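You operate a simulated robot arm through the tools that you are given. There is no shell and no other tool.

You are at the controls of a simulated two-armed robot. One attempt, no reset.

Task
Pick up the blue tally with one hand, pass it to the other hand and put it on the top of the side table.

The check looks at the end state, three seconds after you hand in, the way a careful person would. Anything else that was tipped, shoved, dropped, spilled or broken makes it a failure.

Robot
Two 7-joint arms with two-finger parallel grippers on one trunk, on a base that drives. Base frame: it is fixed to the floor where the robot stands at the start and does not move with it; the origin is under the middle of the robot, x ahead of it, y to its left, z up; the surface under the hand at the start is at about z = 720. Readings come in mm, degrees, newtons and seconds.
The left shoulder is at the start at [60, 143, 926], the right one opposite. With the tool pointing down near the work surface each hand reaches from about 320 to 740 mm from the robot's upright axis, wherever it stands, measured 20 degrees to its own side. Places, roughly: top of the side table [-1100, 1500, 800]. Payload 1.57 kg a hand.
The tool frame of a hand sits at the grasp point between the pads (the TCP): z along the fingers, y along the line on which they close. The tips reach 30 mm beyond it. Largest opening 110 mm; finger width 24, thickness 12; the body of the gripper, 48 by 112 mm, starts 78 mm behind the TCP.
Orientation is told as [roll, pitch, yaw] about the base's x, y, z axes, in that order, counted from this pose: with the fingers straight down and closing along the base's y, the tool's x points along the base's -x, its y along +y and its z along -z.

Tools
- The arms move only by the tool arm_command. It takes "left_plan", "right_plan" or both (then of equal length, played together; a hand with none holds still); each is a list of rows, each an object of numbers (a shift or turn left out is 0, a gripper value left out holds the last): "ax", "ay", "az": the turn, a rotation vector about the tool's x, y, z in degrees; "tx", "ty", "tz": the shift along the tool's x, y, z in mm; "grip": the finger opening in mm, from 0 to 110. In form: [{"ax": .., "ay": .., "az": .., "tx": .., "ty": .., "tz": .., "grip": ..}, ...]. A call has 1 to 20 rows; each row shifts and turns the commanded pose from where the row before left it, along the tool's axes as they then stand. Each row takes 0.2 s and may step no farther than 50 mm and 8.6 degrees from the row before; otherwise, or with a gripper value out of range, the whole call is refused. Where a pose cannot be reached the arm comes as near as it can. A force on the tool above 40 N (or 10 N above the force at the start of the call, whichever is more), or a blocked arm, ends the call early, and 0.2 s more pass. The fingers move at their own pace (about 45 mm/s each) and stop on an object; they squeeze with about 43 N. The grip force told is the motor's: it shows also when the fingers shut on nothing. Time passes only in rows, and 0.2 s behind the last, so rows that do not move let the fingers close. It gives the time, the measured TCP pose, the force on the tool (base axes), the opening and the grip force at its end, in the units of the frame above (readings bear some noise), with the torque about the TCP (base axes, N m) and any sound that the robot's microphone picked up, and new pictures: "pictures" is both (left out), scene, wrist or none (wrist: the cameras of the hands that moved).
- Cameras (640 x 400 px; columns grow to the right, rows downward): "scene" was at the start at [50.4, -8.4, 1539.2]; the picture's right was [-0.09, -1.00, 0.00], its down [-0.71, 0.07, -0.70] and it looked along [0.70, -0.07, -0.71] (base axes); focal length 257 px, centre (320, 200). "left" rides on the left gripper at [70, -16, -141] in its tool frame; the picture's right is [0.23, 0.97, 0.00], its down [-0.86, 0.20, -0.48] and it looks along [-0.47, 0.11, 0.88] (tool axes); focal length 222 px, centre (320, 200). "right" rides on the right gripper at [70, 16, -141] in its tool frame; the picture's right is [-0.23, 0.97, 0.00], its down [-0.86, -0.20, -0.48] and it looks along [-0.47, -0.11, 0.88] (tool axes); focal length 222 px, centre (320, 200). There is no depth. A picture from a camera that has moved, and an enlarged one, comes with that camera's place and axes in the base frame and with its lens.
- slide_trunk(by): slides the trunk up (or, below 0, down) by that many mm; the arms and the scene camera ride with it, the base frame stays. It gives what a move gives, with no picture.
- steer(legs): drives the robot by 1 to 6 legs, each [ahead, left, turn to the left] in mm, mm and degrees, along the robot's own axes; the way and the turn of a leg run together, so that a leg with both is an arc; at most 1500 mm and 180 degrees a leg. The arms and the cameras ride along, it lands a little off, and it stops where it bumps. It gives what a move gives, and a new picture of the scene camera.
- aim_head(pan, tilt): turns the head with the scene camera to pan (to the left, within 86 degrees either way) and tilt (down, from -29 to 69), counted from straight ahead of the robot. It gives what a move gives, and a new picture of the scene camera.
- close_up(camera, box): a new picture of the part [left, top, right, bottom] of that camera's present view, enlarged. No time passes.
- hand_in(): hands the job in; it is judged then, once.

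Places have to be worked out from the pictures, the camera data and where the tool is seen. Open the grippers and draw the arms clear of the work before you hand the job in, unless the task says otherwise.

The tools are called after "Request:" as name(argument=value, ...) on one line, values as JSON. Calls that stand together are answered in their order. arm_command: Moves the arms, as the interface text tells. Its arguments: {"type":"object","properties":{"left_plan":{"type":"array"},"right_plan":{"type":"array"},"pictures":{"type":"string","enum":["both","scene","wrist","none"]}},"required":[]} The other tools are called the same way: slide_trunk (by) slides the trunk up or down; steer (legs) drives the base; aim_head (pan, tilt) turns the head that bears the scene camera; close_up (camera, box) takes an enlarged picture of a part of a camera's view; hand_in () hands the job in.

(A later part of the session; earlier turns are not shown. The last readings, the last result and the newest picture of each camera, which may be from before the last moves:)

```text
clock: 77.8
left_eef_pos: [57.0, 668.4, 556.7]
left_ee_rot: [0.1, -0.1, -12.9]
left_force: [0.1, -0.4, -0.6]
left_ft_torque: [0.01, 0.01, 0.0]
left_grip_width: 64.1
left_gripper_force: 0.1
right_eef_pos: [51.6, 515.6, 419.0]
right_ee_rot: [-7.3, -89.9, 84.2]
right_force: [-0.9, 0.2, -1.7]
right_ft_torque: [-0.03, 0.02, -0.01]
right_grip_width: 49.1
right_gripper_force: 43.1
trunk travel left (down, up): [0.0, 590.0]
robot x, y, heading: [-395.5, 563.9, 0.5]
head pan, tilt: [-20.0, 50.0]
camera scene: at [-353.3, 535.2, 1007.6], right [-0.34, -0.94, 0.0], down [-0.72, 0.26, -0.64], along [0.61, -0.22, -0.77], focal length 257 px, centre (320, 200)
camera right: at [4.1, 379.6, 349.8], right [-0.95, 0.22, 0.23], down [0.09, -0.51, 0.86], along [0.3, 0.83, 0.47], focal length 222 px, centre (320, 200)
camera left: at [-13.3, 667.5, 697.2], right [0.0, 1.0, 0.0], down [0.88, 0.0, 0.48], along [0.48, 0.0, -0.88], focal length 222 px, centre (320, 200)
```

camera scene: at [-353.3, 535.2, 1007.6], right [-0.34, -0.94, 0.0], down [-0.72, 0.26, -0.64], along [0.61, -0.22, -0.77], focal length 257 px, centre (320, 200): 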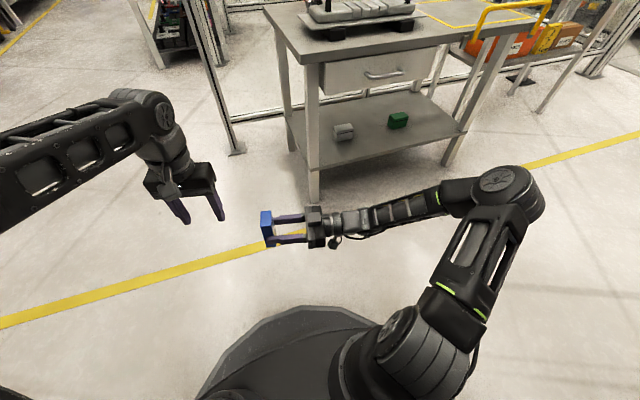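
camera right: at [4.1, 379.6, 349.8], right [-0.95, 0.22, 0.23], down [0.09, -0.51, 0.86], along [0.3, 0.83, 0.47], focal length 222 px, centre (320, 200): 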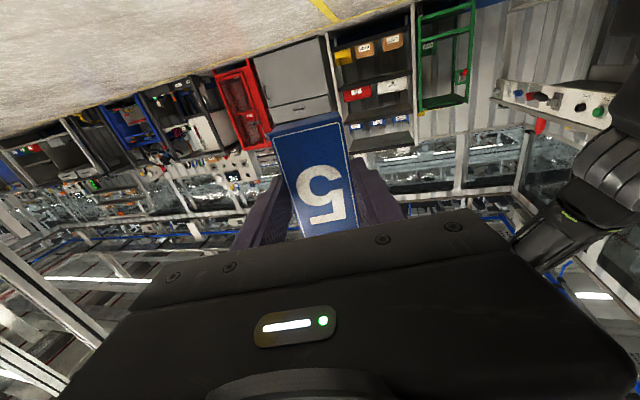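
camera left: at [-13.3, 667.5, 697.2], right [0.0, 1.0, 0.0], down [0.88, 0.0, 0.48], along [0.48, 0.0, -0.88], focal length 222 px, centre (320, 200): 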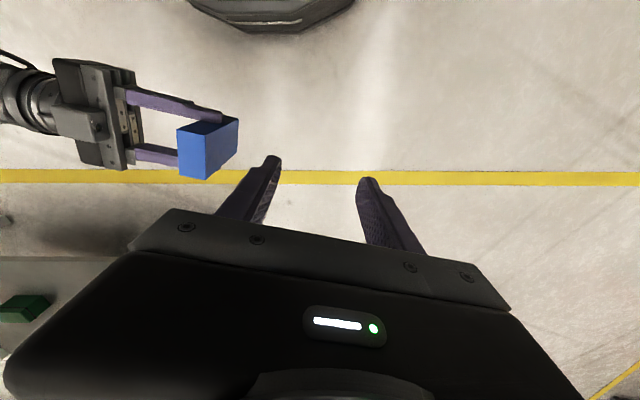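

The tally centre should now be at about [56.5, 536.8] with its top at z ≈ 475. I'll bring the left hand directly above it at its present height and check the alignment.

Request:
arm_command(left_plan=[{"tx": -5.78, "ty": -25.7}, {"tx": -5.78, "ty": -25.7}, {"tx": -5.78, "ty": -25.7}, {"tx": -5.78, "ty": -25.7}, {"tx": -5.78, "ty": -25.6}, {"tx": 0}, {"tx": 0}], pictures="both")

Request:
close_up(camera="left", box=[192, 80, 448, 240])

Request:
close_up(camera="scene", box=[190, 140, 350, 240])

```text
clock: 79.4
left_eef_pos: [57.3, 536.4, 557.3]
left_ee_rot: [0.1, 0.0, -13.1]
left_force: [-0.2, 0.0, -0.5]
left_ft_torque: [-0.02, 0.03, 0.0]
left_grip_width: 64.1
left_gripper_force: 0.0
right_eef_pos: [50.9, 515.0, 420.9]
right_ee_rot: [-15.6, -90.0, 92.7]
right_force: [0.4, 0.0, -1.1]
right_ft_torque: [-0.04, 0.0, 0.01]
right_grip_width: 48.9
right_gripper_force: 42.9
trunk travel left (down, up): [0.0, 590.0]
robot x, y, heading: [-396.9, 558.6, 0.5]
head pan, tilt: [-20.0, 50.0]
camera scene: at [-353.3, 535.1, 1007.6], right [-0.34, -0.94, 0.0], down [-0.72, 0.26, -0.64], along [0.61, -0.22, -0.77], focal length 257 px, centre (320, 200)
camera left: at [-13.3, 535.8, 697.3], right [0.0, 1.0, 0.0], down [0.88, 0.0, 0.48], along [0.48, 0.0, -0.88], focal length 222 px, centre (320, 200)
```

scene: 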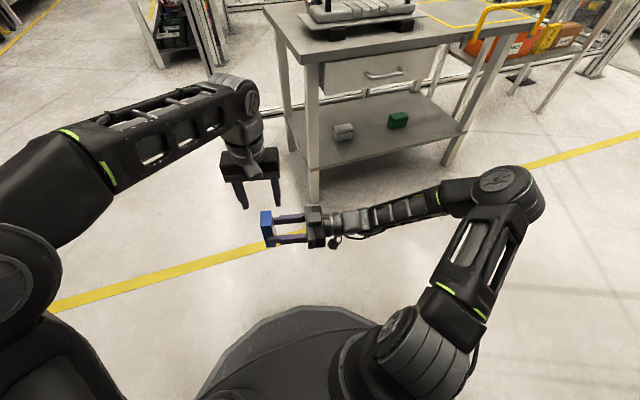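
left: 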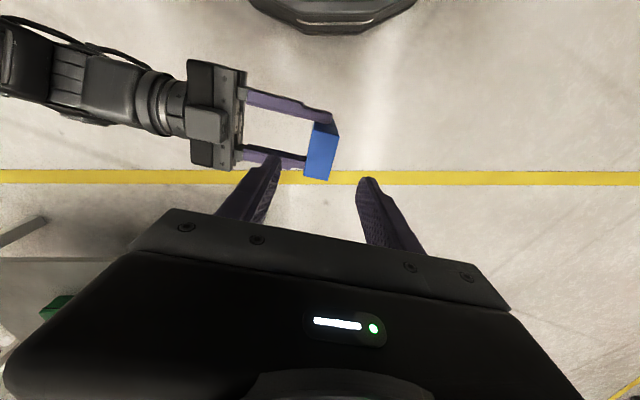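

```text
2.50 times, centred on (320, 160) of left
camera zoom: at [-13.3, 535.8, 697.3], right [0.0, 1.0, 0.0], down [0.88, 0.0, 0.48], along [0.48, 0.0, -0.88], focal length 555 px, centre (320, 300)
```

zoom: 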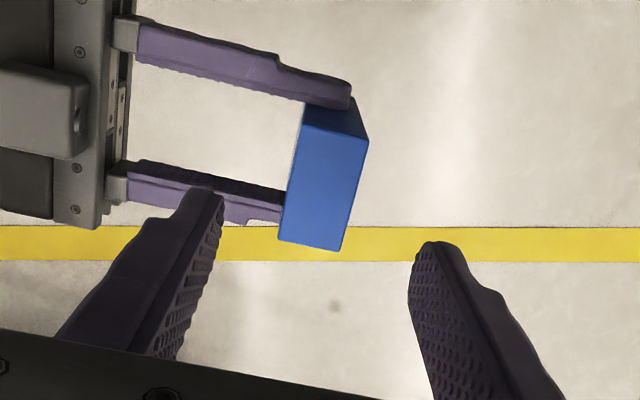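

```text
4.00 times, centred on (270, 190) of scene
camera zoom: at [-353.3, 535.1, 1007.6], right [-0.34, -0.94, 0.0], down [-0.72, 0.26, -0.64], along [0.61, -0.22, -0.77], focal length 1027 px, centre (520, 240)
```

zoom: 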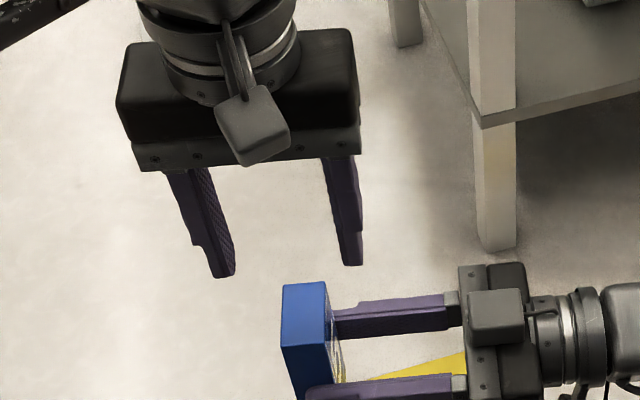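

The left hand is aligned with the tally within 1 mm. I'll lower it 123 mm so its fingers pass between the right fingers and overlap about 70 mm of the tally, a much deeper hold than last time.

Request:
arm_command(left_plan=[{"tz": 20.5}, {"tz": 20.5}, {"tz": 20.5}, {"tz": 20.5}, {"tz": 20.5}, {"tz": 20.5}, {"tz": 0}, {"tz": 0}], pictures="both")

Request:
close_up(camera="left", box=[192, 80, 448, 240])

Request:
close_up(camera="scene", box=[190, 160, 350, 260])

```text
clock: 81.2
left_eef_pos: [56.6, 535.3, 433.0]
left_ee_rot: [0.0, 0.0, -12.9]
left_force: [-1.0, 0.2, 0.8]
left_ft_torque: [0.0, 0.04, -0.02]
left_grip_width: 64.0
left_gripper_force: 0.0
right_eef_pos: [52.3, 514.8, 421.2]
right_ee_rot: [13.4, -90.0, 63.8]
right_force: [0.3, -0.6, -0.6]
right_ft_torque: [-0.03, -0.01, 0.02]
right_grip_width: 49.0
right_gripper_force: 43.0
trunk travel left (down, up): [0.0, 590.0]
robot x, y, heading: [-393.1, 561.5, 0.5]
head pan, tilt: [-20.0, 50.0]
camera scene: at [-353.3, 535.1, 1007.6], right [-0.34, -0.94, 0.0], down [-0.72, 0.26, -0.64], along [0.61, -0.22, -0.77], focal length 257 px, centre (320, 200)
camera left: at [-13.7, 535.6, 573.4], right [0.0, 1.0, 0.0], down [0.88, 0.0, 0.48], along [0.48, 0.0, -0.88], focal length 222 px, centre (320, 200)
```

scene: 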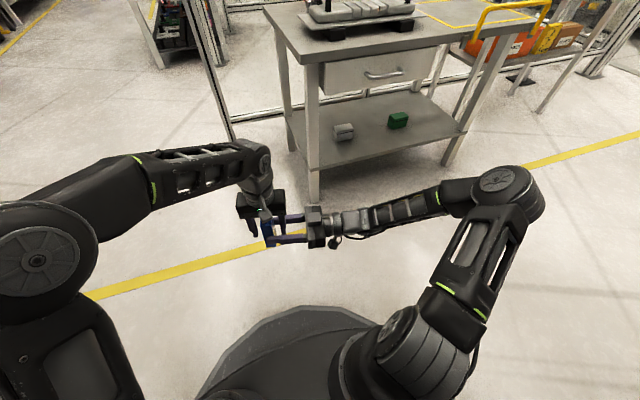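
left: 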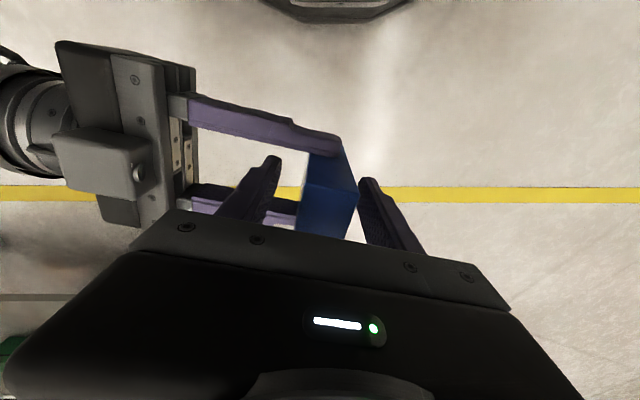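

```text
2.50 times, centred on (320, 160) of left
camera zoom: at [-13.7, 535.6, 573.4], right [0.0, 1.0, 0.0], down [0.88, 0.0, 0.48], along [0.48, 0.0, -0.88], focal length 555 px, centre (320, 300)
```

zoom: 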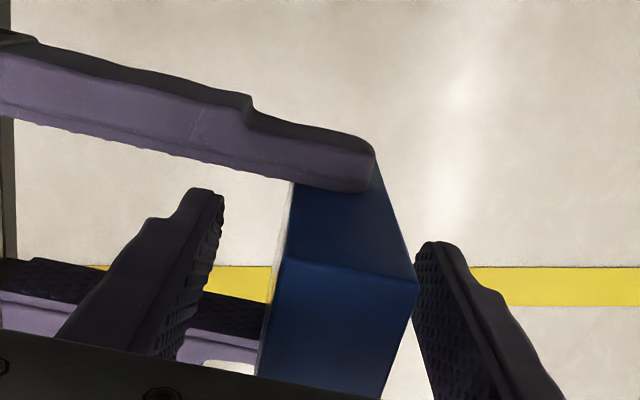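

```text
4.00 times, centred on (270, 210) of scene
camera zoom: at [-353.3, 535.1, 1007.6], right [-0.34, -0.94, 0.0], down [-0.72, 0.26, -0.64], along [0.61, -0.22, -0.77], focal length 1027 px, centre (520, 160)
```

zoom: 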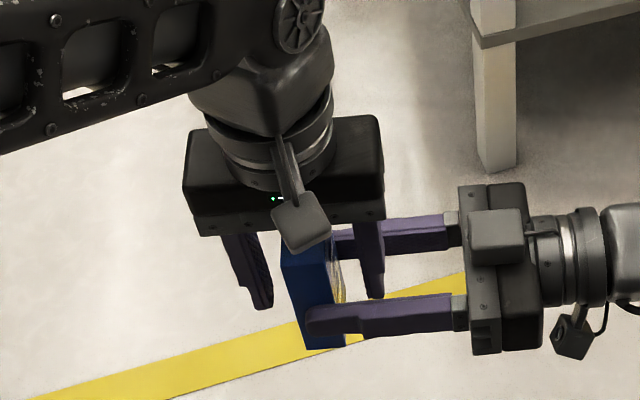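

The left fingers straddle the tally evenly, with one passing between the right fingers as planned. I'll close the left gripper.

Request:
arm_command(left_plan=[{"grip": 0}, {"grip": 0}, {"grip": 0}, {"grip": 0}, {"grip": 0}, {"grip": 0}, {"grip": 0}], pictures="wrist")

Request:
close_up(camera="scene", box=[190, 160, 350, 260])

```text
clock: 82.8
left_eef_pos: [58.0, 536.5, 432.5]
left_ee_rot: [0.0, -0.1, -13.0]
left_force: [2.5, 5.2, -0.2]
left_ft_torque: [-0.13, 0.01, -0.05]
left_grip_width: 27.6
left_gripper_force: 37.7
right_eef_pos: [51.2, 514.7, 420.4]
right_ee_rot: [19.1, -90.0, 57.9]
right_force: [-2.9, -5.3, -0.5]
right_ft_torque: [0.23, -0.05, 0.03]
right_grip_width: 48.8
right_gripper_force: 43.3
trunk travel left (down, up): [0.0, 590.0]
robot x, y, heading: [-393.0, 561.3, 0.1]
head pan, tilt: [-20.0, 50.0]
camera left: at [-13.6, 535.9, 573.5], right [0.0, 1.0, 0.0], down [0.88, 0.0, 0.48], along [0.48, 0.0, -0.88], focal length 222 px, centre (320, 200)
```

left: 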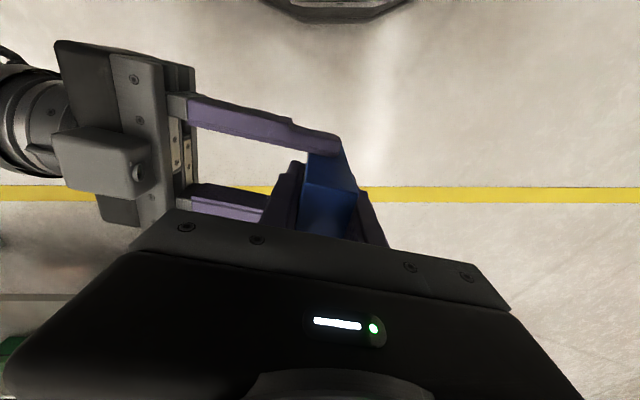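

```text
4.00 times, centred on (270, 210) of scene
camera zoom: at [-353.3, 535.1, 1007.6], right [-0.34, -0.94, 0.0], down [-0.72, 0.26, -0.64], along [0.61, -0.22, -0.77], focal length 1027 px, centre (520, 160)
```

zoom: 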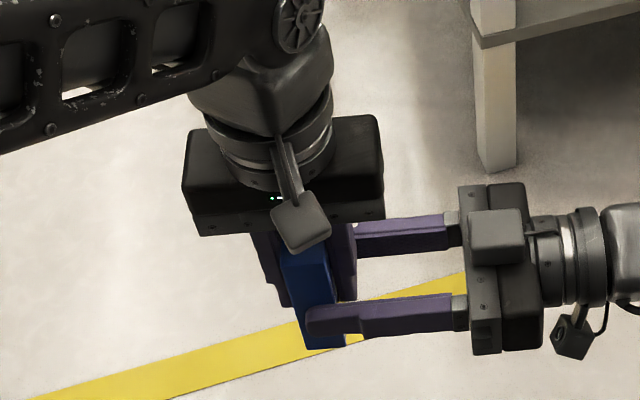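

Both hands hold the tally: left 27.6 mm across the faces, right 48.8 mm across the width. Because it slipped while driving before, I'll drive with both hands gripping and release the right only at the bench. I start with a short leg as a test.

Request:
steer(legs=[[60, 0, 0]])

Request:
close_up(camera="scene", box=[190, 160, 350, 260])

```text
clock: 83.8
left_eef_pos: [119.0, 538.1, 433.3]
left_ee_rot: [0.0, 0.0, -12.8]
left_force: [3.6, 7.8, 0.3]
left_ft_torque: [-0.07, -0.03, -0.04]
left_grip_width: 27.6
left_gripper_force: 38.2
right_eef_pos: [110.7, 515.0, 420.2]
right_ee_rot: [1.6, -90.1, 75.5]
right_force: [-3.6, -6.8, 1.4]
right_ft_torque: [0.15, -0.06, 0.02]
right_grip_width: 48.7
right_gripper_force: 43.3
trunk travel left (down, up): [0.0, 590.0]
robot x, y, heading: [-335.9, 560.5, 0.4]
head pan, tilt: [-20.0, 50.0]
camera scene: at [-293.0, 535.6, 1007.6], right [-0.33, -0.94, 0.0], down [-0.72, 0.26, -0.64], along [0.61, -0.22, -0.77], focal length 257 px, centre (320, 200)
```

scene: 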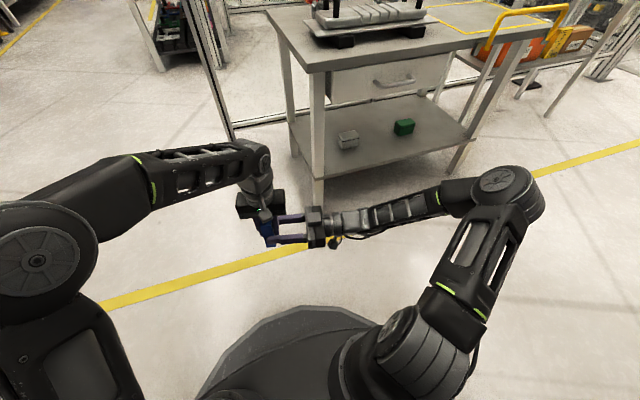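

```text
4.00 times, centred on (270, 210) of scene
camera zoom: at [-293.0, 535.6, 1007.6], right [-0.33, -0.94, 0.0], down [-0.72, 0.26, -0.64], along [0.61, -0.22, -0.77], focal length 1027 px, centre (520, 160)
```

zoom: 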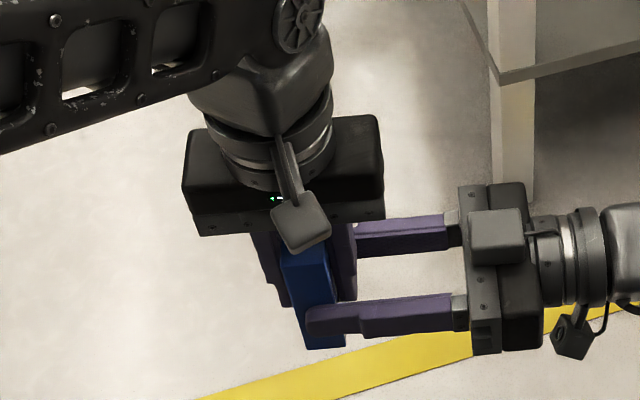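

The hold is steady after the short leg. I'll strafe 640 mm to the left over the free floor in two legs, then check.

Request:
steer(legs=[[0, 320, 0], [0, 320, 0]])

Request:
close_up(camera="scene", box=[190, 160, 350, 260])

```text
clock: 87.7
left_eef_pos: [112.9, 1177.1, 433.6]
left_ee_rot: [0.0, 0.0, -12.9]
left_force: [0.5, 0.1, 0.1]
left_ft_torque: [-0.01, 0.06, -0.01]
left_grip_width: 27.6
left_gripper_force: 38.0
right_eef_pos: [105.7, 1154.0, 419.6]
right_ee_rot: [27.4, -89.9, 49.6]
right_force: [-0.4, -0.6, -0.6]
right_ft_torque: [-0.01, -0.01, 0.03]
right_grip_width: 48.9
right_gripper_force: 43.2
trunk travel left (down, up): [0.0, 590.0]
robot x, y, heading: [-340.8, 1207.2, 0.3]
head pan, tilt: [-20.0, 50.0]
camera scene: at [-298.6, 1175.8, 1007.6], right [-0.34, -0.94, 0.0], down [-0.72, 0.26, -0.64], along [0.61, -0.22, -0.77], focal length 257 px, centre (320, 200)
```

scene: 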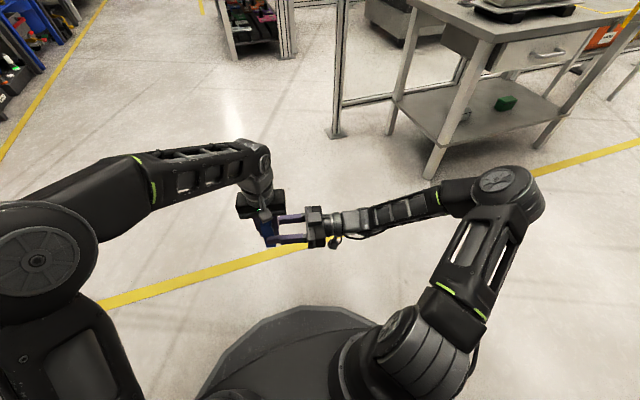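

```text
4.00 times, centred on (270, 210) of scene
camera zoom: at [-298.6, 1175.8, 1007.6], right [-0.34, -0.94, 0.0], down [-0.72, 0.26, -0.64], along [0.61, -0.22, -0.77], focal length 1027 px, centre (520, 160)
```

zoom: 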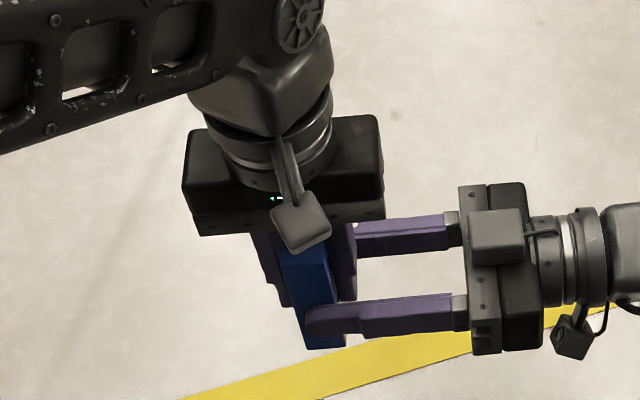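

The hold is still good, and the pictures match. I'll move 160 mm ahead for turning room, then turn left in 45° steps and check the grip as I go.

Request:
steer(legs=[[160, 0, 0], [0, 0, 45]])

Request:
close_up(camera="scene", box=[190, 160, 350, 260])

```text
clock: 91.2
left_eef_pos: [154.5, 1506.8, 432.7]
left_ee_rot: [-0.1, 0.0, 32.2]
left_force: [-2.2, -1.7, -0.4]
left_ft_torque: [-0.07, 0.0, -0.03]
left_grip_width: 27.5
left_gripper_force: 37.7
right_eef_pos: [166.1, 1487.1, 420.1]
right_ee_rot: [10.2, -90.0, 111.9]
right_force: [2.3, 0.2, -1.1]
right_ft_torque: [0.01, 0.03, 0.04]
right_grip_width: 48.7
right_gripper_force: 43.2
trunk travel left (down, up): [0.0, 590.0]
robot x, y, heading: [-183.1, 1201.5, 45.5]
head pan, tilt: [-20.0, 50.0]
camera scene: at [-135.1, 1214.9, 1007.6], right [0.43, -0.9, 0.0], down [-0.69, -0.33, -0.64], along [0.58, 0.28, -0.77], focal length 257 px, centre (320, 200)
```

scene: 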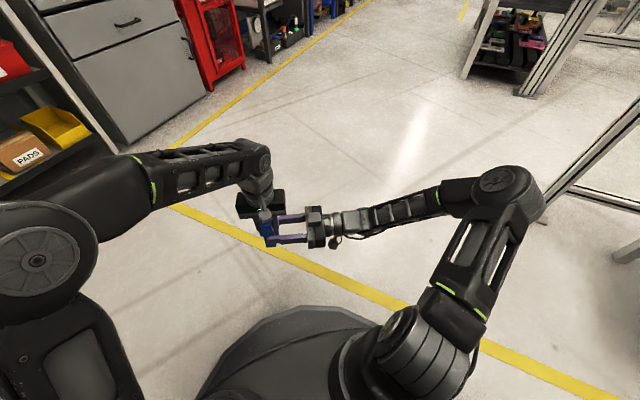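

```text
4.00 times, centred on (270, 210) of scene
camera zoom: at [-135.1, 1214.9, 1007.6], right [0.43, -0.9, 0.0], down [-0.69, -0.33, -0.64], along [0.58, 0.28, -0.77], focal length 1027 px, centre (520, 160)
```

zoom: 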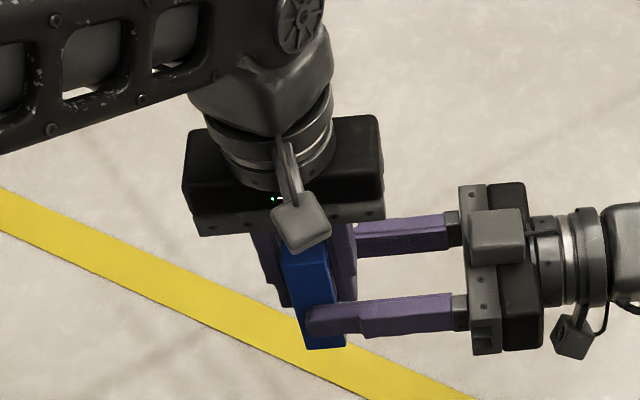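

The tally is held firmly after the 45° turn. I'll turn another 45°, check, and continue toward heading 180.

Request:
steer(legs=[[0, 0, 45], [0, 0, 45]])

Request:
close_up(camera="scene", box=[190, 160, 350, 260])

```text
clock: 95.6
left_eef_pos: [-479.6, 1546.9, 432.8]
left_ee_rot: [0.0, 0.0, 121.2]
left_force: [3.5, -5.6, -0.6]
left_ft_torque: [0.0, -0.04, -0.07]
left_grip_width: 27.6
left_gripper_force: 38.0
right_eef_pos: [-459.5, 1558.2, 419.6]
right_ee_rot: [9.5, -90.0, -158.6]
right_force: [-3.3, 6.1, -1.2]
right_ft_torque: [-0.09, 0.0, -0.11]
right_grip_width: 49.1
right_gripper_force: 42.8
trunk travel left (down, up): [0.0, 590.0]
robot x, y, heading: [-182.2, 1204.2, 134.5]
head pan, tilt: [-20.0, 50.0]
camera scene: at [-194.7, 1251.9, 1007.6], right [0.91, 0.41, 0.0], down [0.32, -0.7, -0.64], along [-0.27, 0.58, -0.77], focal length 257 px, centre (320, 200)
```

scene: 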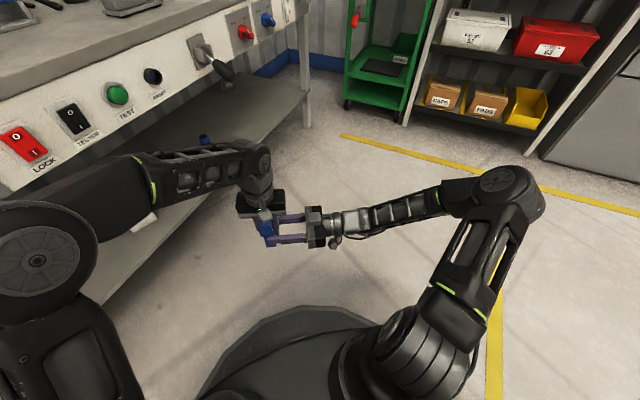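

```text
4.00 times, centred on (270, 210) of scene
camera zoom: at [-194.7, 1251.9, 1007.6], right [0.91, 0.41, 0.0], down [0.32, -0.7, -0.64], along [-0.27, 0.58, -0.77], focal length 1027 px, centre (520, 160)
```

zoom: 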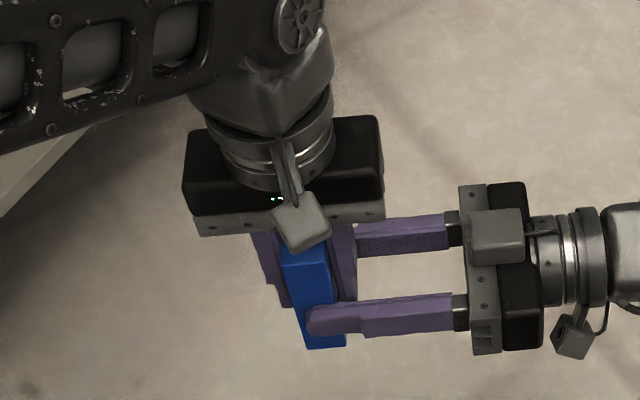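

The hold is still solid at heading 134. I'll raise the trunk by 525 mm here, still clear of the bench, and then look at the bench top.

Request:
slide_trunk(by=300)

Request:
slide_trunk(by=225)

Request:
aim_head(pan=40, tilt=40)

```text
clock: 98.6
left_eef_pos: [-479.1, 1547.3, 732.8]
left_ee_rot: [0.0, 0.1, 121.1]
left_force: [0.0, -0.8, -0.4]
left_ft_torque: [0.04, 0.02, -0.04]
left_grip_width: 27.4
left_gripper_force: 37.9
right_eef_pos: [-459.6, 1558.6, 719.0]
right_ee_rot: [14.2, -89.9, -163.2]
right_force: [0.2, 0.6, -0.3]
right_ft_torque: [-0.04, -0.04, 0.08]
right_grip_width: 48.9
right_gripper_force: 43.6
trunk travel left (down, up): [-300.0, 290.0]
robot x, y, heading: [-185.0, 1202.8, 134.3]
head pan, tilt: [-20.0, 50.0]
```

```text
clock: 101.0
left_eef_pos: [-480.0, 1546.4, 957.8]
left_ee_rot: [0.0, 0.1, 121.1]
left_force: [1.0, 0.5, 0.3]
left_ft_torque: [0.04, -0.01, -0.04]
left_grip_width: 27.4
left_gripper_force: 38.0
right_eef_pos: [-458.9, 1557.6, 944.3]
right_ee_rot: [22.6, -90.1, -171.6]
right_force: [-0.6, 0.0, 0.0]
right_ft_torque: [-0.08, -0.03, 0.08]
right_grip_width: 49.1
right_gripper_force: 43.3
trunk travel left (down, up): [-525.0, 65.0]
robot x, y, heading: [-183.0, 1204.4, 134.8]
head pan, tilt: [-20.0, 50.0]
```

```text
clock: 102.3
left_eef_pos: [-481.2, 1546.5, 958.0]
left_ee_rot: [0.0, 0.1, 121.1]
left_force: [0.9, 0.2, -0.6]
left_ft_torque: [0.06, 0.01, -0.05]
left_grip_width: 27.5
left_gripper_force: 38.4
right_eef_pos: [-459.9, 1557.9, 944.9]
right_ee_rot: [13.0, -89.9, -162.2]
right_force: [-0.1, 0.5, -1.1]
right_ft_torque: [-0.03, 0.0, 0.09]
right_grip_width: 48.9
right_gripper_force: 42.5
trunk travel left (down, up): [-525.0, 65.0]
robot x, y, heading: [-182.0, 1207.5, 134.7]
head pan, tilt: [40.0, 40.0]
camera scene: at [-247.4, 1190.1, 1546.8], right [0.1, 1.0, 0.0], down [0.64, -0.06, -0.77], along [-0.76, 0.07, -0.64], focal length 257 px, centre (320, 200)
```

scene: 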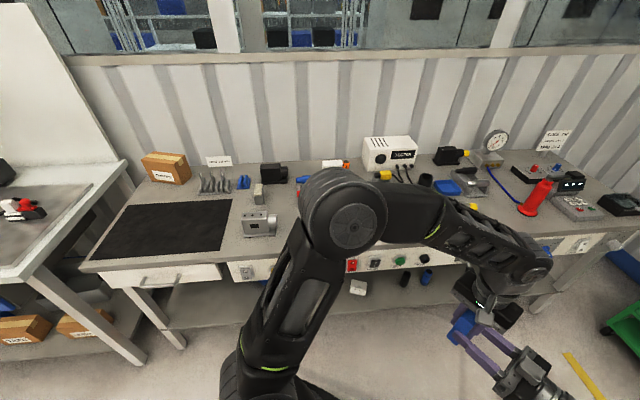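

The bench is in view, but the left arm hides its middle. I'll turn the last 45° to face it and look again.

Request:
steer(legs=[[0, 0, 45]])

Request:
aim_head(pan=0, tilt=40)

```text
clock: 104.8
left_eef_pos: [-635.4, 1233.6, 957.4]
left_ee_rot: [0.0, 0.1, 166.4]
left_force: [3.3, -0.3, -0.2]
left_ft_torque: [0.05, 0.05, -0.05]
left_grip_width: 27.6
left_gripper_force: 38.0
right_eef_pos: [-629.6, 1255.5, 944.1]
right_ee_rot: [8.1, -89.8, -111.8]
right_force: [-3.5, -0.3, -0.3]
right_ft_torque: [-0.07, -0.08, -0.04]
right_grip_width: 49.0
right_gripper_force: 43.0
trunk travel left (down, up): [-525.0, 65.0]
robot x, y, heading: [-178.8, 1204.5, 179.5]
head pan, tilt: [40.0, 40.0]
camera scene: at [-219.4, 1148.5, 1546.8], right [-0.64, 0.77, 0.0], down [0.49, 0.41, -0.77], along [-0.59, -0.49, -0.64], focal length 257 px, centre (320, 200)
```

scene: 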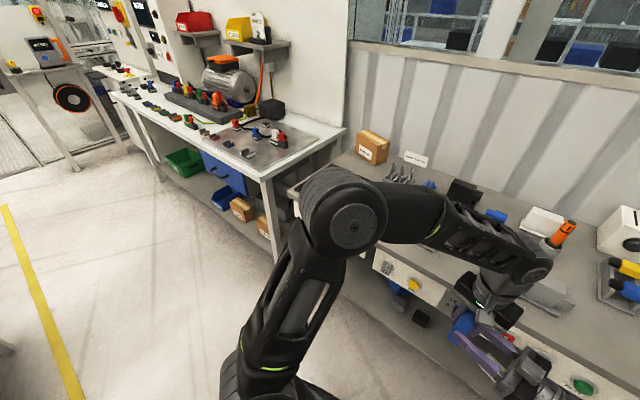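

```text
clock: 105.8
left_eef_pos: [-635.0, 1232.9, 958.0]
left_ee_rot: [0.0, 0.1, 166.4]
left_force: [0.7, 1.4, -0.2]
left_ft_torque: [0.03, 0.1, -0.06]
left_grip_width: 27.5
left_gripper_force: 38.0
right_eef_pos: [-629.0, 1257.5, 945.0]
right_ee_rot: [27.7, -89.9, -131.5]
right_force: [-0.5, -0.5, -0.5]
right_ft_torque: [-0.03, -0.11, 0.05]
right_grip_width: 48.9
right_gripper_force: 42.9
trunk travel left (down, up): [-525.0, 65.0]
robot x, y, heading: [-182.1, 1206.5, 179.9]
head pan, tilt: [0.0, 40.0]
camera scene: at [-239.0, 1203.3, 1546.8], right [0.0, 1.0, 0.0], down [0.64, 0.0, -0.77], along [-0.77, 0.0, -0.64], focal length 257 px, centre (320, 200)
```

scene: 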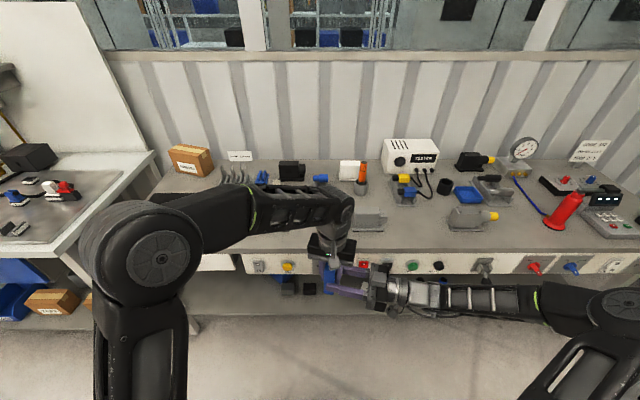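

Now I face the bench squarely. I'll enlarge the bench top to measure the free spots between the fixtures.

Request:
close_up(camera="scene", box=[320, 130, 640, 330])

Request:
close_up(camera="scene", box=[150, 130, 470, 330])

```text
2.00 times, centred on (480, 230) of scene
camera zoom: at [-239.0, 1203.3, 1546.8], right [0.0, 1.0, 0.0], down [0.64, 0.0, -0.77], along [-0.77, 0.0, -0.64], focal length 513 px, centre (0, 140)
```

zoom: 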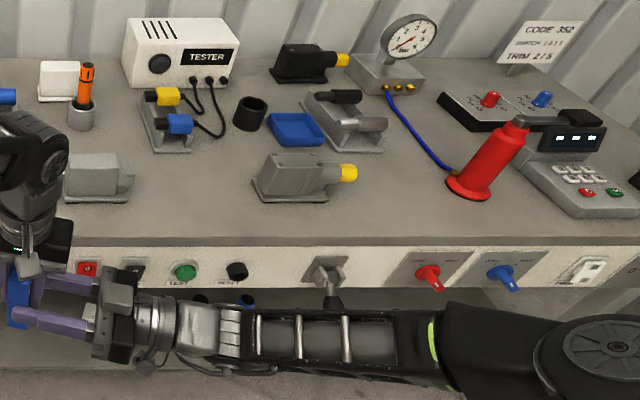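

```text
2.00 times, centred on (310, 230) of scene
camera zoom: at [-239.0, 1203.3, 1546.8], right [0.0, 1.0, 0.0], down [0.64, 0.0, -0.77], along [-0.77, 0.0, -0.64], focal length 513 px, centre (340, 140)
```

zoom: 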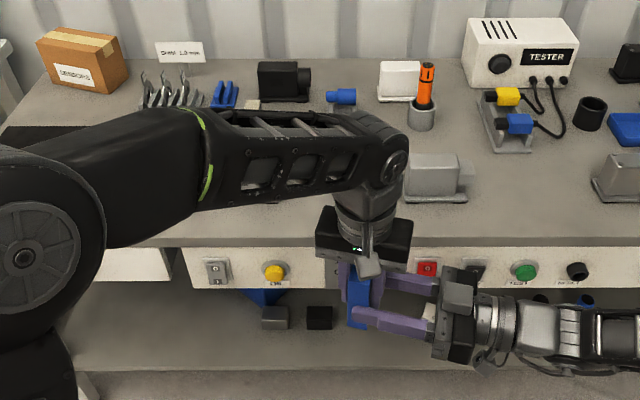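

The widest free patch is between two grey fixtures, y ≈ 1468–1718, clear in x from about -860 to -1080, with the front edge near x = -848. I'll aim for about [-955, 1590]. Still holding with both hands, I'll strafe right and then move closer, to about [-380, 1640].

Request:
steer(legs=[[0, -217, 0], [0, -217, 0]])

Request:
close_up(camera="scene", box=[240, 130, 480, 280])

```text
clock: 108.8
left_eef_pos: [-633.2, 1668.0, 957.5]
left_ee_rot: [0.0, 0.1, 166.2]
left_force: [0.3, 0.6, -1.4]
left_ft_torque: [-0.08, 0.01, -0.03]
left_grip_width: 27.7
left_gripper_force: 37.7
right_eef_pos: [-626.5, 1690.9, 944.4]
right_ee_rot: [104.1, -90.0, 152.0]
right_force: [-0.3, -0.3, 0.5]
right_ft_torque: [0.04, 0.01, 0.03]
right_grip_width: 49.1
right_gripper_force: 42.9
trunk travel left (down, up): [-525.0, 65.0]
robot x, y, heading: [-181.7, 1636.2, 179.5]
head pan, tilt: [0.0, 40.0]
camera scene: at [-236.5, 1636.2, 1546.8], right [0.01, 1.0, 0.0], down [0.64, -0.01, -0.77], along [-0.77, 0.0, -0.64], focal length 257 px, centre (320, 200)
```

scene: 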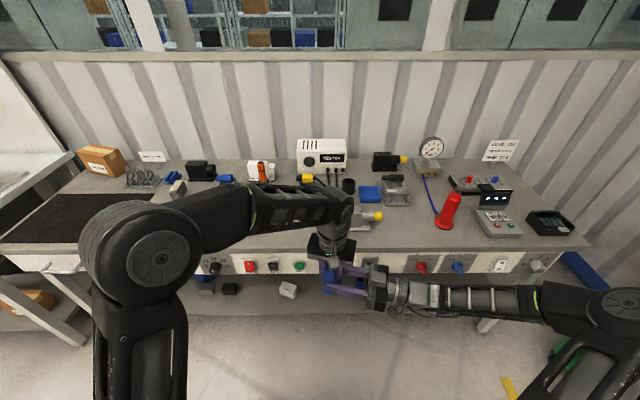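

```text
2.67 times, centred on (360, 205) of scene
camera zoom: at [-236.5, 1636.2, 1546.8], right [0.01, 1.0, 0.0], down [0.64, -0.01, -0.77], along [-0.77, 0.0, -0.64], focal length 685 px, centre (213, 187)
```

zoom: 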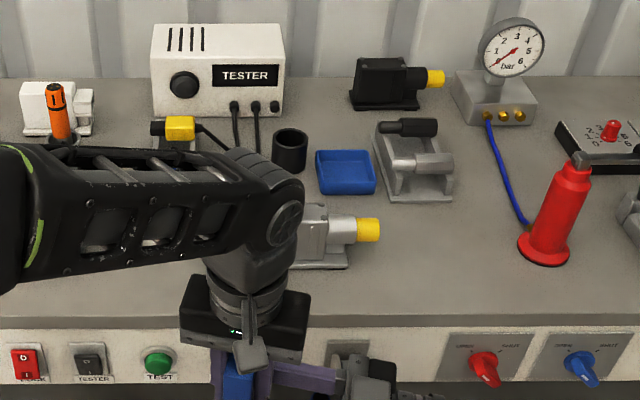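

All steady. I'll drive ahead about 195 mm so the hands come just in front of the bench edge, with the tally bottom at z ≈ 900, well above the top.

Request:
steer(legs=[[195, 0, 0]])

Request:
close_up(camera="scene", box=[160, 130, 480, 330])

Request:
close_up(camera="left", box=[0, 0, 640, 400])

Request:
close_up(camera="right", box=[0, 0, 640, 400])

```text
clock: 110.3
left_eef_pos: [-829.4, 1668.0, 957.6]
left_ee_rot: [0.0, 0.1, 166.3]
left_force: [0.4, 0.4, -0.2]
left_ft_torque: [0.09, 0.03, -0.1]
left_grip_width: 27.6
left_gripper_force: 38.2
right_eef_pos: [-823.0, 1689.9, 944.9]
right_ee_rot: [52.9, -89.9, -156.8]
right_force: [0.2, -0.6, 0.2]
right_ft_torque: [-0.07, -0.07, 0.07]
right_grip_width: 48.8
right_gripper_force: 43.5
trunk travel left (down, up): [-525.0, 65.0]
robot x, y, heading: [-375.6, 1636.9, 179.8]
head pan, tilt: [0.0, 40.0]
camera scene: at [-432.7, 1636.0, 1546.7], right [0.01, 1.0, 0.0], down [0.64, 0.0, -0.77], along [-0.77, 0.0, -0.64], focal length 257 px, centre (320, 200)
```

scene: 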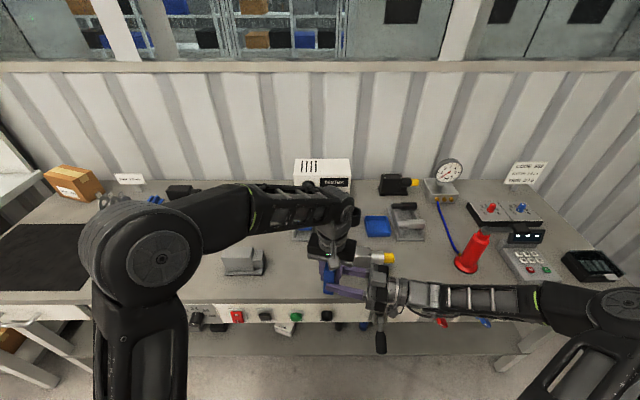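

```text
2.00 times, centred on (320, 230) of scene
camera zoom: at [-432.7, 1636.0, 1546.7], right [0.01, 1.0, 0.0], down [0.64, 0.0, -0.77], along [-0.77, 0.0, -0.64], focal length 513 px, centre (320, 140)
```

zoom: 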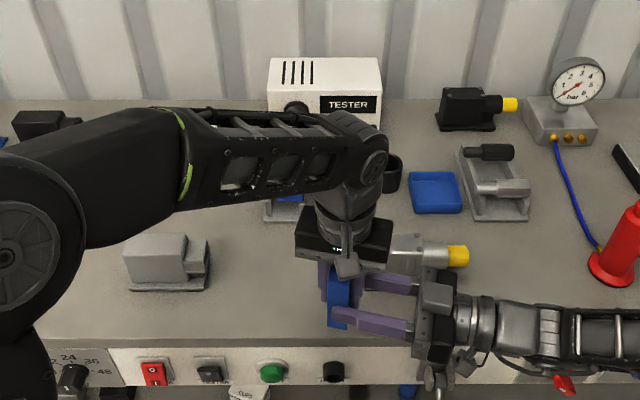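

```text
1.00 times, centred on (320, 200) of left (not enlarged: the box is as wide or as high as the picture)
camera zoom: at [-757.0, 1666.5, 1098.0], right [-0.01, -1.0, 0.0], down [-0.88, 0.01, 0.48], along [-0.48, 0.0, -0.88], focal length 222 px, centre (320, 200)
```

zoom: 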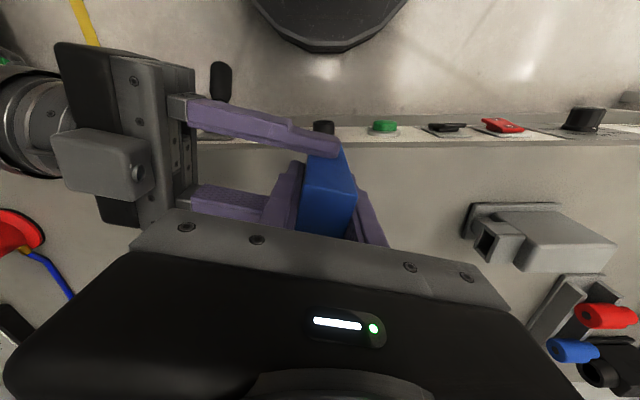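

```text
1.00 times, centred on (320, 200) of right (not enlarged: the box is as wide or as high as the picture)
camera zoom: at [-772.5, 1822.1, 874.2], right [0.95, -0.23, 0.23], down [-0.08, 0.51, 0.86], along [-0.32, -0.83, 0.47], focal length 222 px, centre (320, 200)
```

zoom: 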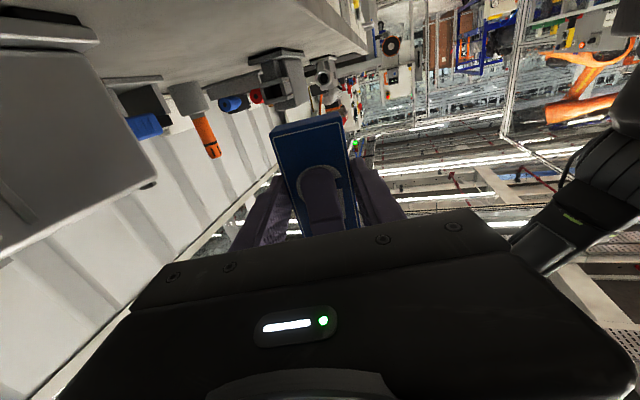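

Both hands are just in front of the bench edge, with the tally bottom at about z = 900. I'll open the right gripper now and back it straight out along its fingers, leaving the tally in the left hand's deep hold.

Request:
arm_command(right_plan=[{"grip": 80}, {"grip": 80}, {"grip": 80}, {"tz": -15}, {"tz": -20}, {"tz": -25}, {"tz": -25}, {"tz": -25}, {"tz": -25}, {"tz": -20}, {"tz": 0}], pictures="both")

Request:
close_up(camera="scene", box=[220, 180, 460, 330])

Request:
close_up(camera="left", box=[192, 80, 448, 240])

```text
clock: 112.7
left_eef_pos: [-827.6, 1666.7, 958.1]
left_ee_rot: [0.1, 0.1, 166.3]
left_force: [-0.4, 1.0, -0.9]
left_ft_torque: [0.01, 0.02, -0.01]
left_grip_width: 27.5
left_gripper_force: 38.1
right_eef_pos: [-783.3, 1840.4, 943.6]
right_ee_rot: [42.8, -89.9, -146.8]
right_force: [-0.2, -0.1, 0.6]
right_ft_torque: [-0.01, 0.0, -0.02]
right_grip_width: 79.8
right_gripper_force: 0.1
trunk travel left (down, up): [-525.0, 65.0]
robot x, y, heading: [-377.6, 1635.9, 179.5]
head pan, tilt: [0.0, 40.0]
camera scene: at [-431.2, 1635.9, 1546.8], right [0.01, 1.0, 0.0], down [0.64, 0.0, -0.77], along [-0.77, 0.0, -0.64], focal length 257 px, centre (320, 200)
camera right: at [-734.2, 1972.5, 875.2], right [0.95, -0.23, 0.23], down [-0.08, 0.51, 0.86], along [-0.32, -0.83, 0.47], focal length 222 px, centre (320, 200)
```

scene: 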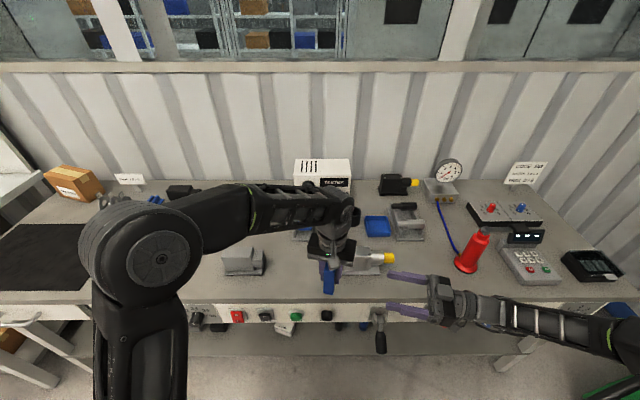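
right: 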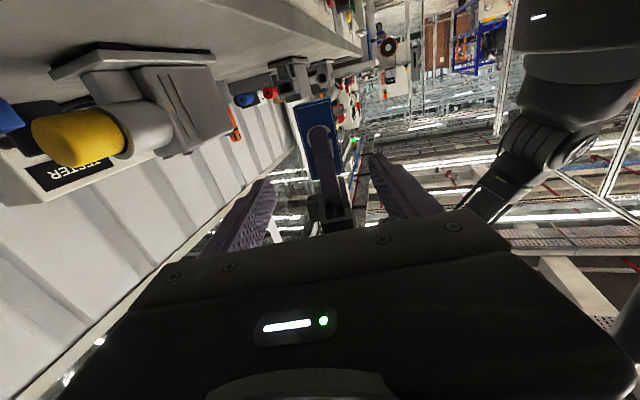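

```text
2.67 times, centred on (340, 255) of scene
camera zoom: at [-431.2, 1635.9, 1546.8], right [0.01, 1.0, 0.0], down [0.64, 0.0, -0.77], along [-0.77, 0.0, -0.64], focal length 685 px, centre (267, 53)
```

zoom: 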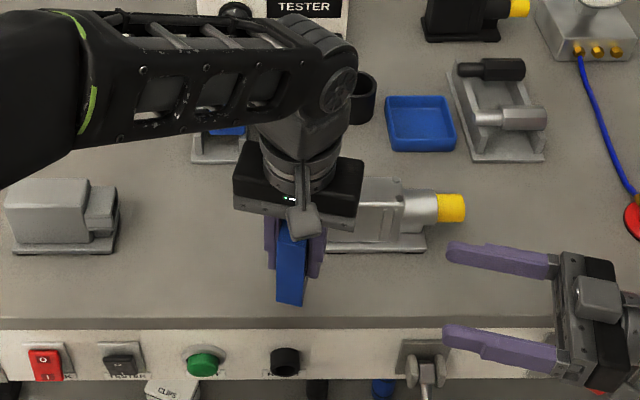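

```text
2.50 times, centred on (320, 160) of left
camera zoom: at [-756.0, 1666.4, 1098.4], right [-0.01, -1.0, 0.0], down [-0.88, 0.01, 0.48], along [-0.48, 0.0, -0.88], focal length 555 px, centre (320, 300)
```

zoom: 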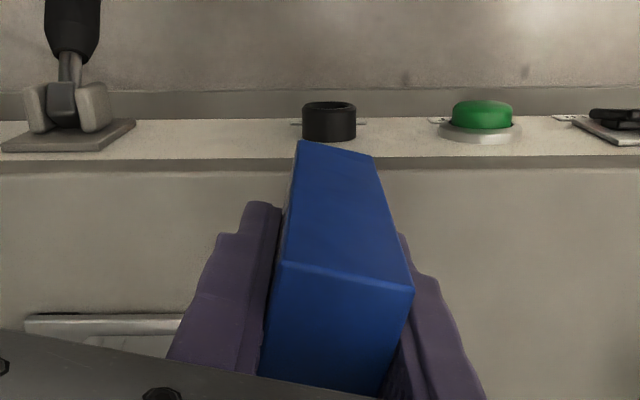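

The left hand alone holds the tally upright; its corners match my model within 1–2 mm. The free gap measures y ≈ 1446–1700, so I'll carry the tally over to about [-955, 1573] at the present height and check.

Request:
arm_command(left_plan=[{"tx": -8, "ty": 9.5}, {"tx": -15.6, "ty": 18.6}, {"tx": -15.6, "ty": 18.6}, {"tx": -15.6, "ty": 18.6}, {"tx": -15.6, "ty": 18.6}, {"tx": -15.6, "ty": 18.6}, {"tx": -15.6, "ty": 18.7}, {"tx": 0}, {"tx": 0}], pictures="both")

Request:
close_up(camera="scene", box=[180, 160, 420, 310])

```text
clock: 114.7
left_eef_pos: [-956.0, 1574.5, 958.1]
left_ee_rot: [0.0, 0.1, 166.3]
left_force: [0.8, 0.4, 0.0]
left_ft_torque: [0.01, 0.01, -0.02]
left_grip_width: 27.7
left_gripper_force: 37.5
right_eef_pos: [-784.3, 1839.3, 944.7]
right_ee_rot: [26.4, -89.9, -130.2]
right_force: [0.6, 0.0, 0.0]
right_ft_torque: [-0.02, -0.01, 0.02]
right_grip_width: 80.1
right_gripper_force: 0.2
trunk travel left (down, up): [-525.0, 65.0]
robot x, y, heading: [-374.0, 1636.6, 179.7]
head pan, tilt: [0.0, 40.0]
camera scene: at [-431.3, 1636.0, 1546.8], right [0.01, 1.0, 0.0], down [0.64, 0.0, -0.77], along [-0.77, 0.0, -0.64], focal length 257 px, centre (320, 200)
camera left: at [-883.6, 1572.9, 1098.1], right [-0.01, -1.0, 0.0], down [-0.88, 0.01, 0.48], along [-0.48, 0.0, -0.88], focal length 222 px, centre (320, 200)
```

scene: 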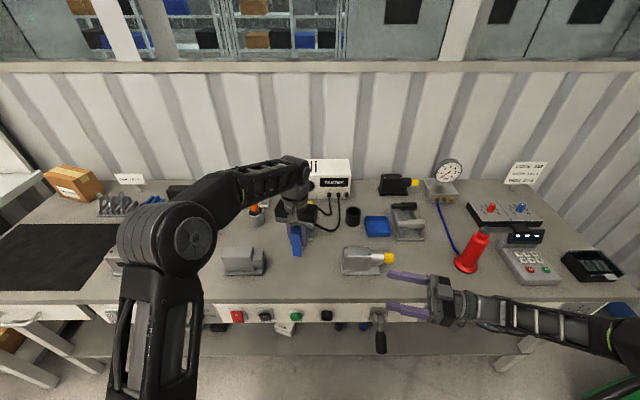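
left: 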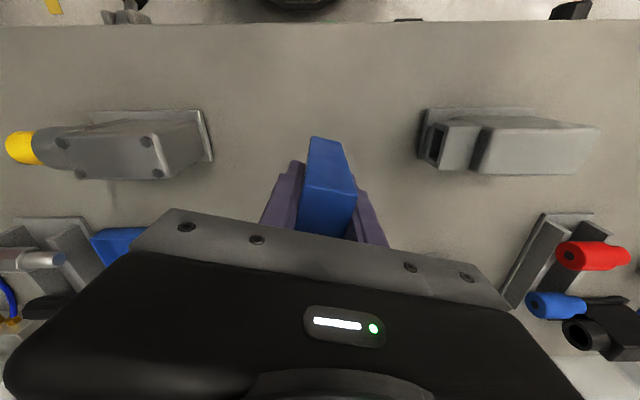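

```text
2.67 times, centred on (300, 235) of scene
camera zoom: at [-431.3, 1636.0, 1546.8], right [0.01, 1.0, 0.0], down [0.64, 0.0, -0.77], along [-0.77, 0.0, -0.64], focal length 685 px, centre (373, 107)
```

zoom: 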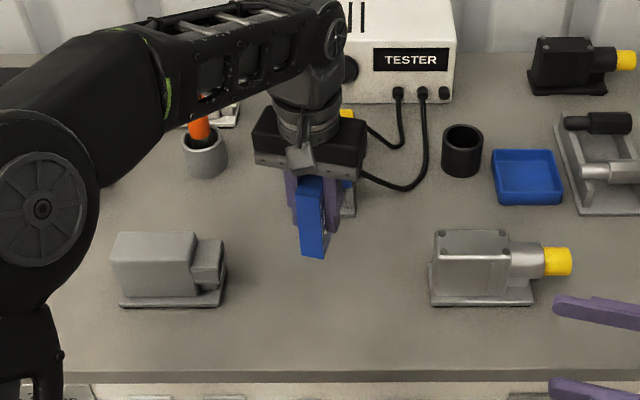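

The tally hangs in the middle of the gap: fixtures at y ≈ 1440 and 1723, tally at y ≈ 1574. I'll lower it about 76 mm first, then feel for the surface in small steps.

Request:
arm_command(left_plan=[{"tz": 15}, {"tz": 20}, {"tz": 20}, {"tz": 15}, {"tz": 6}, {"tz": 0}, {"tz": 0}], pictures="both")

Request:
close_up(camera="scene", box=[240, 180, 400, 280])

Request:
close_up(camera="left", box=[240, 100, 400, 200])

```text
clock: 116.3
left_eef_pos: [-955.2, 1572.5, 881.2]
left_ee_rot: [-0.1, 0.1, 166.3]
left_force: [-0.1, 0.2, -1.4]
left_ft_torque: [0.03, 0.01, 0.0]
left_grip_width: 27.8
left_gripper_force: 38.0
right_eef_pos: [-785.3, 1840.3, 945.2]
right_ee_rot: [27.6, -90.0, -131.5]
right_force: [0.0, -0.4, -0.6]
right_ft_torque: [0.0, 0.01, 0.0]
right_grip_width: 80.0
right_gripper_force: 0.0
trunk travel left (down, up): [-525.0, 65.0]
robot x, y, heading: [-374.1, 1637.6, 179.8]
head pan, tilt: [0.0, 40.0]
camera scene: at [-431.3, 1636.0, 1546.8], right [0.01, 1.0, 0.0], down [0.64, 0.0, -0.77], along [-0.77, 0.0, -0.64], focal length 257 px, centre (320, 200)
camera left: at [-883.1, 1572.4, 1022.0], right [-0.01, -1.0, 0.0], down [-0.88, 0.01, 0.48], along [-0.48, 0.0, -0.88], focal length 222 px, centre (320, 200)
```

scene: 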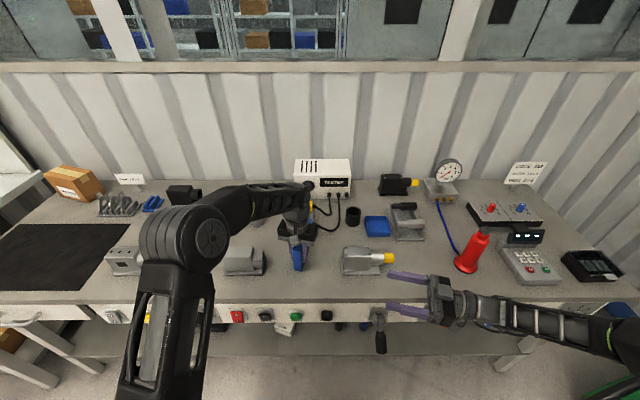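
left: 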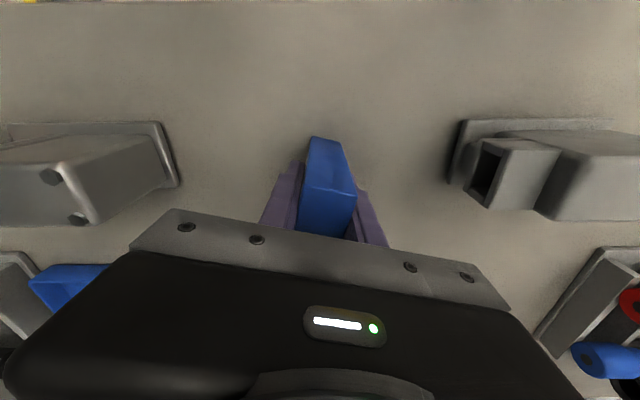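

```text
4.00 times, centred on (320, 230) of scene
camera zoom: at [-431.3, 1636.0, 1546.8], right [0.01, 1.0, 0.0], down [0.64, 0.0, -0.77], along [-0.77, 0.0, -0.64], focal length 1027 px, centre (320, 80)
```

zoom: 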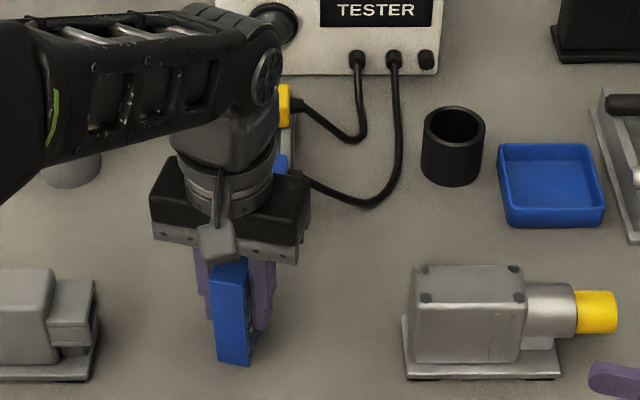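

```text
4.00 times, centred on (320, 150) of left
camera zoom: at [-883.1, 1572.4, 1022.0], right [-0.01, -1.0, 0.0], down [-0.88, 0.01, 0.48], along [-0.48, 0.0, -0.88], focal length 888 px, centre (320, 400)
```

zoom: 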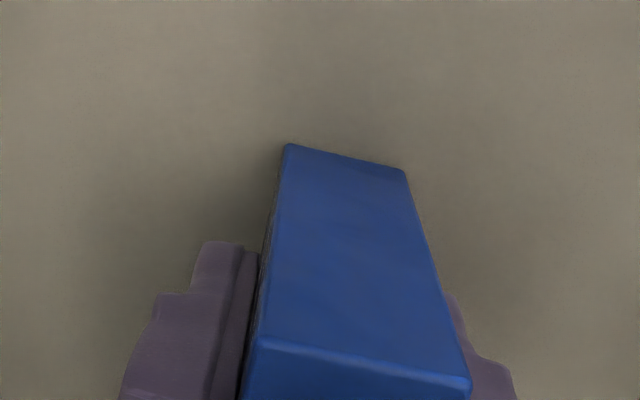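

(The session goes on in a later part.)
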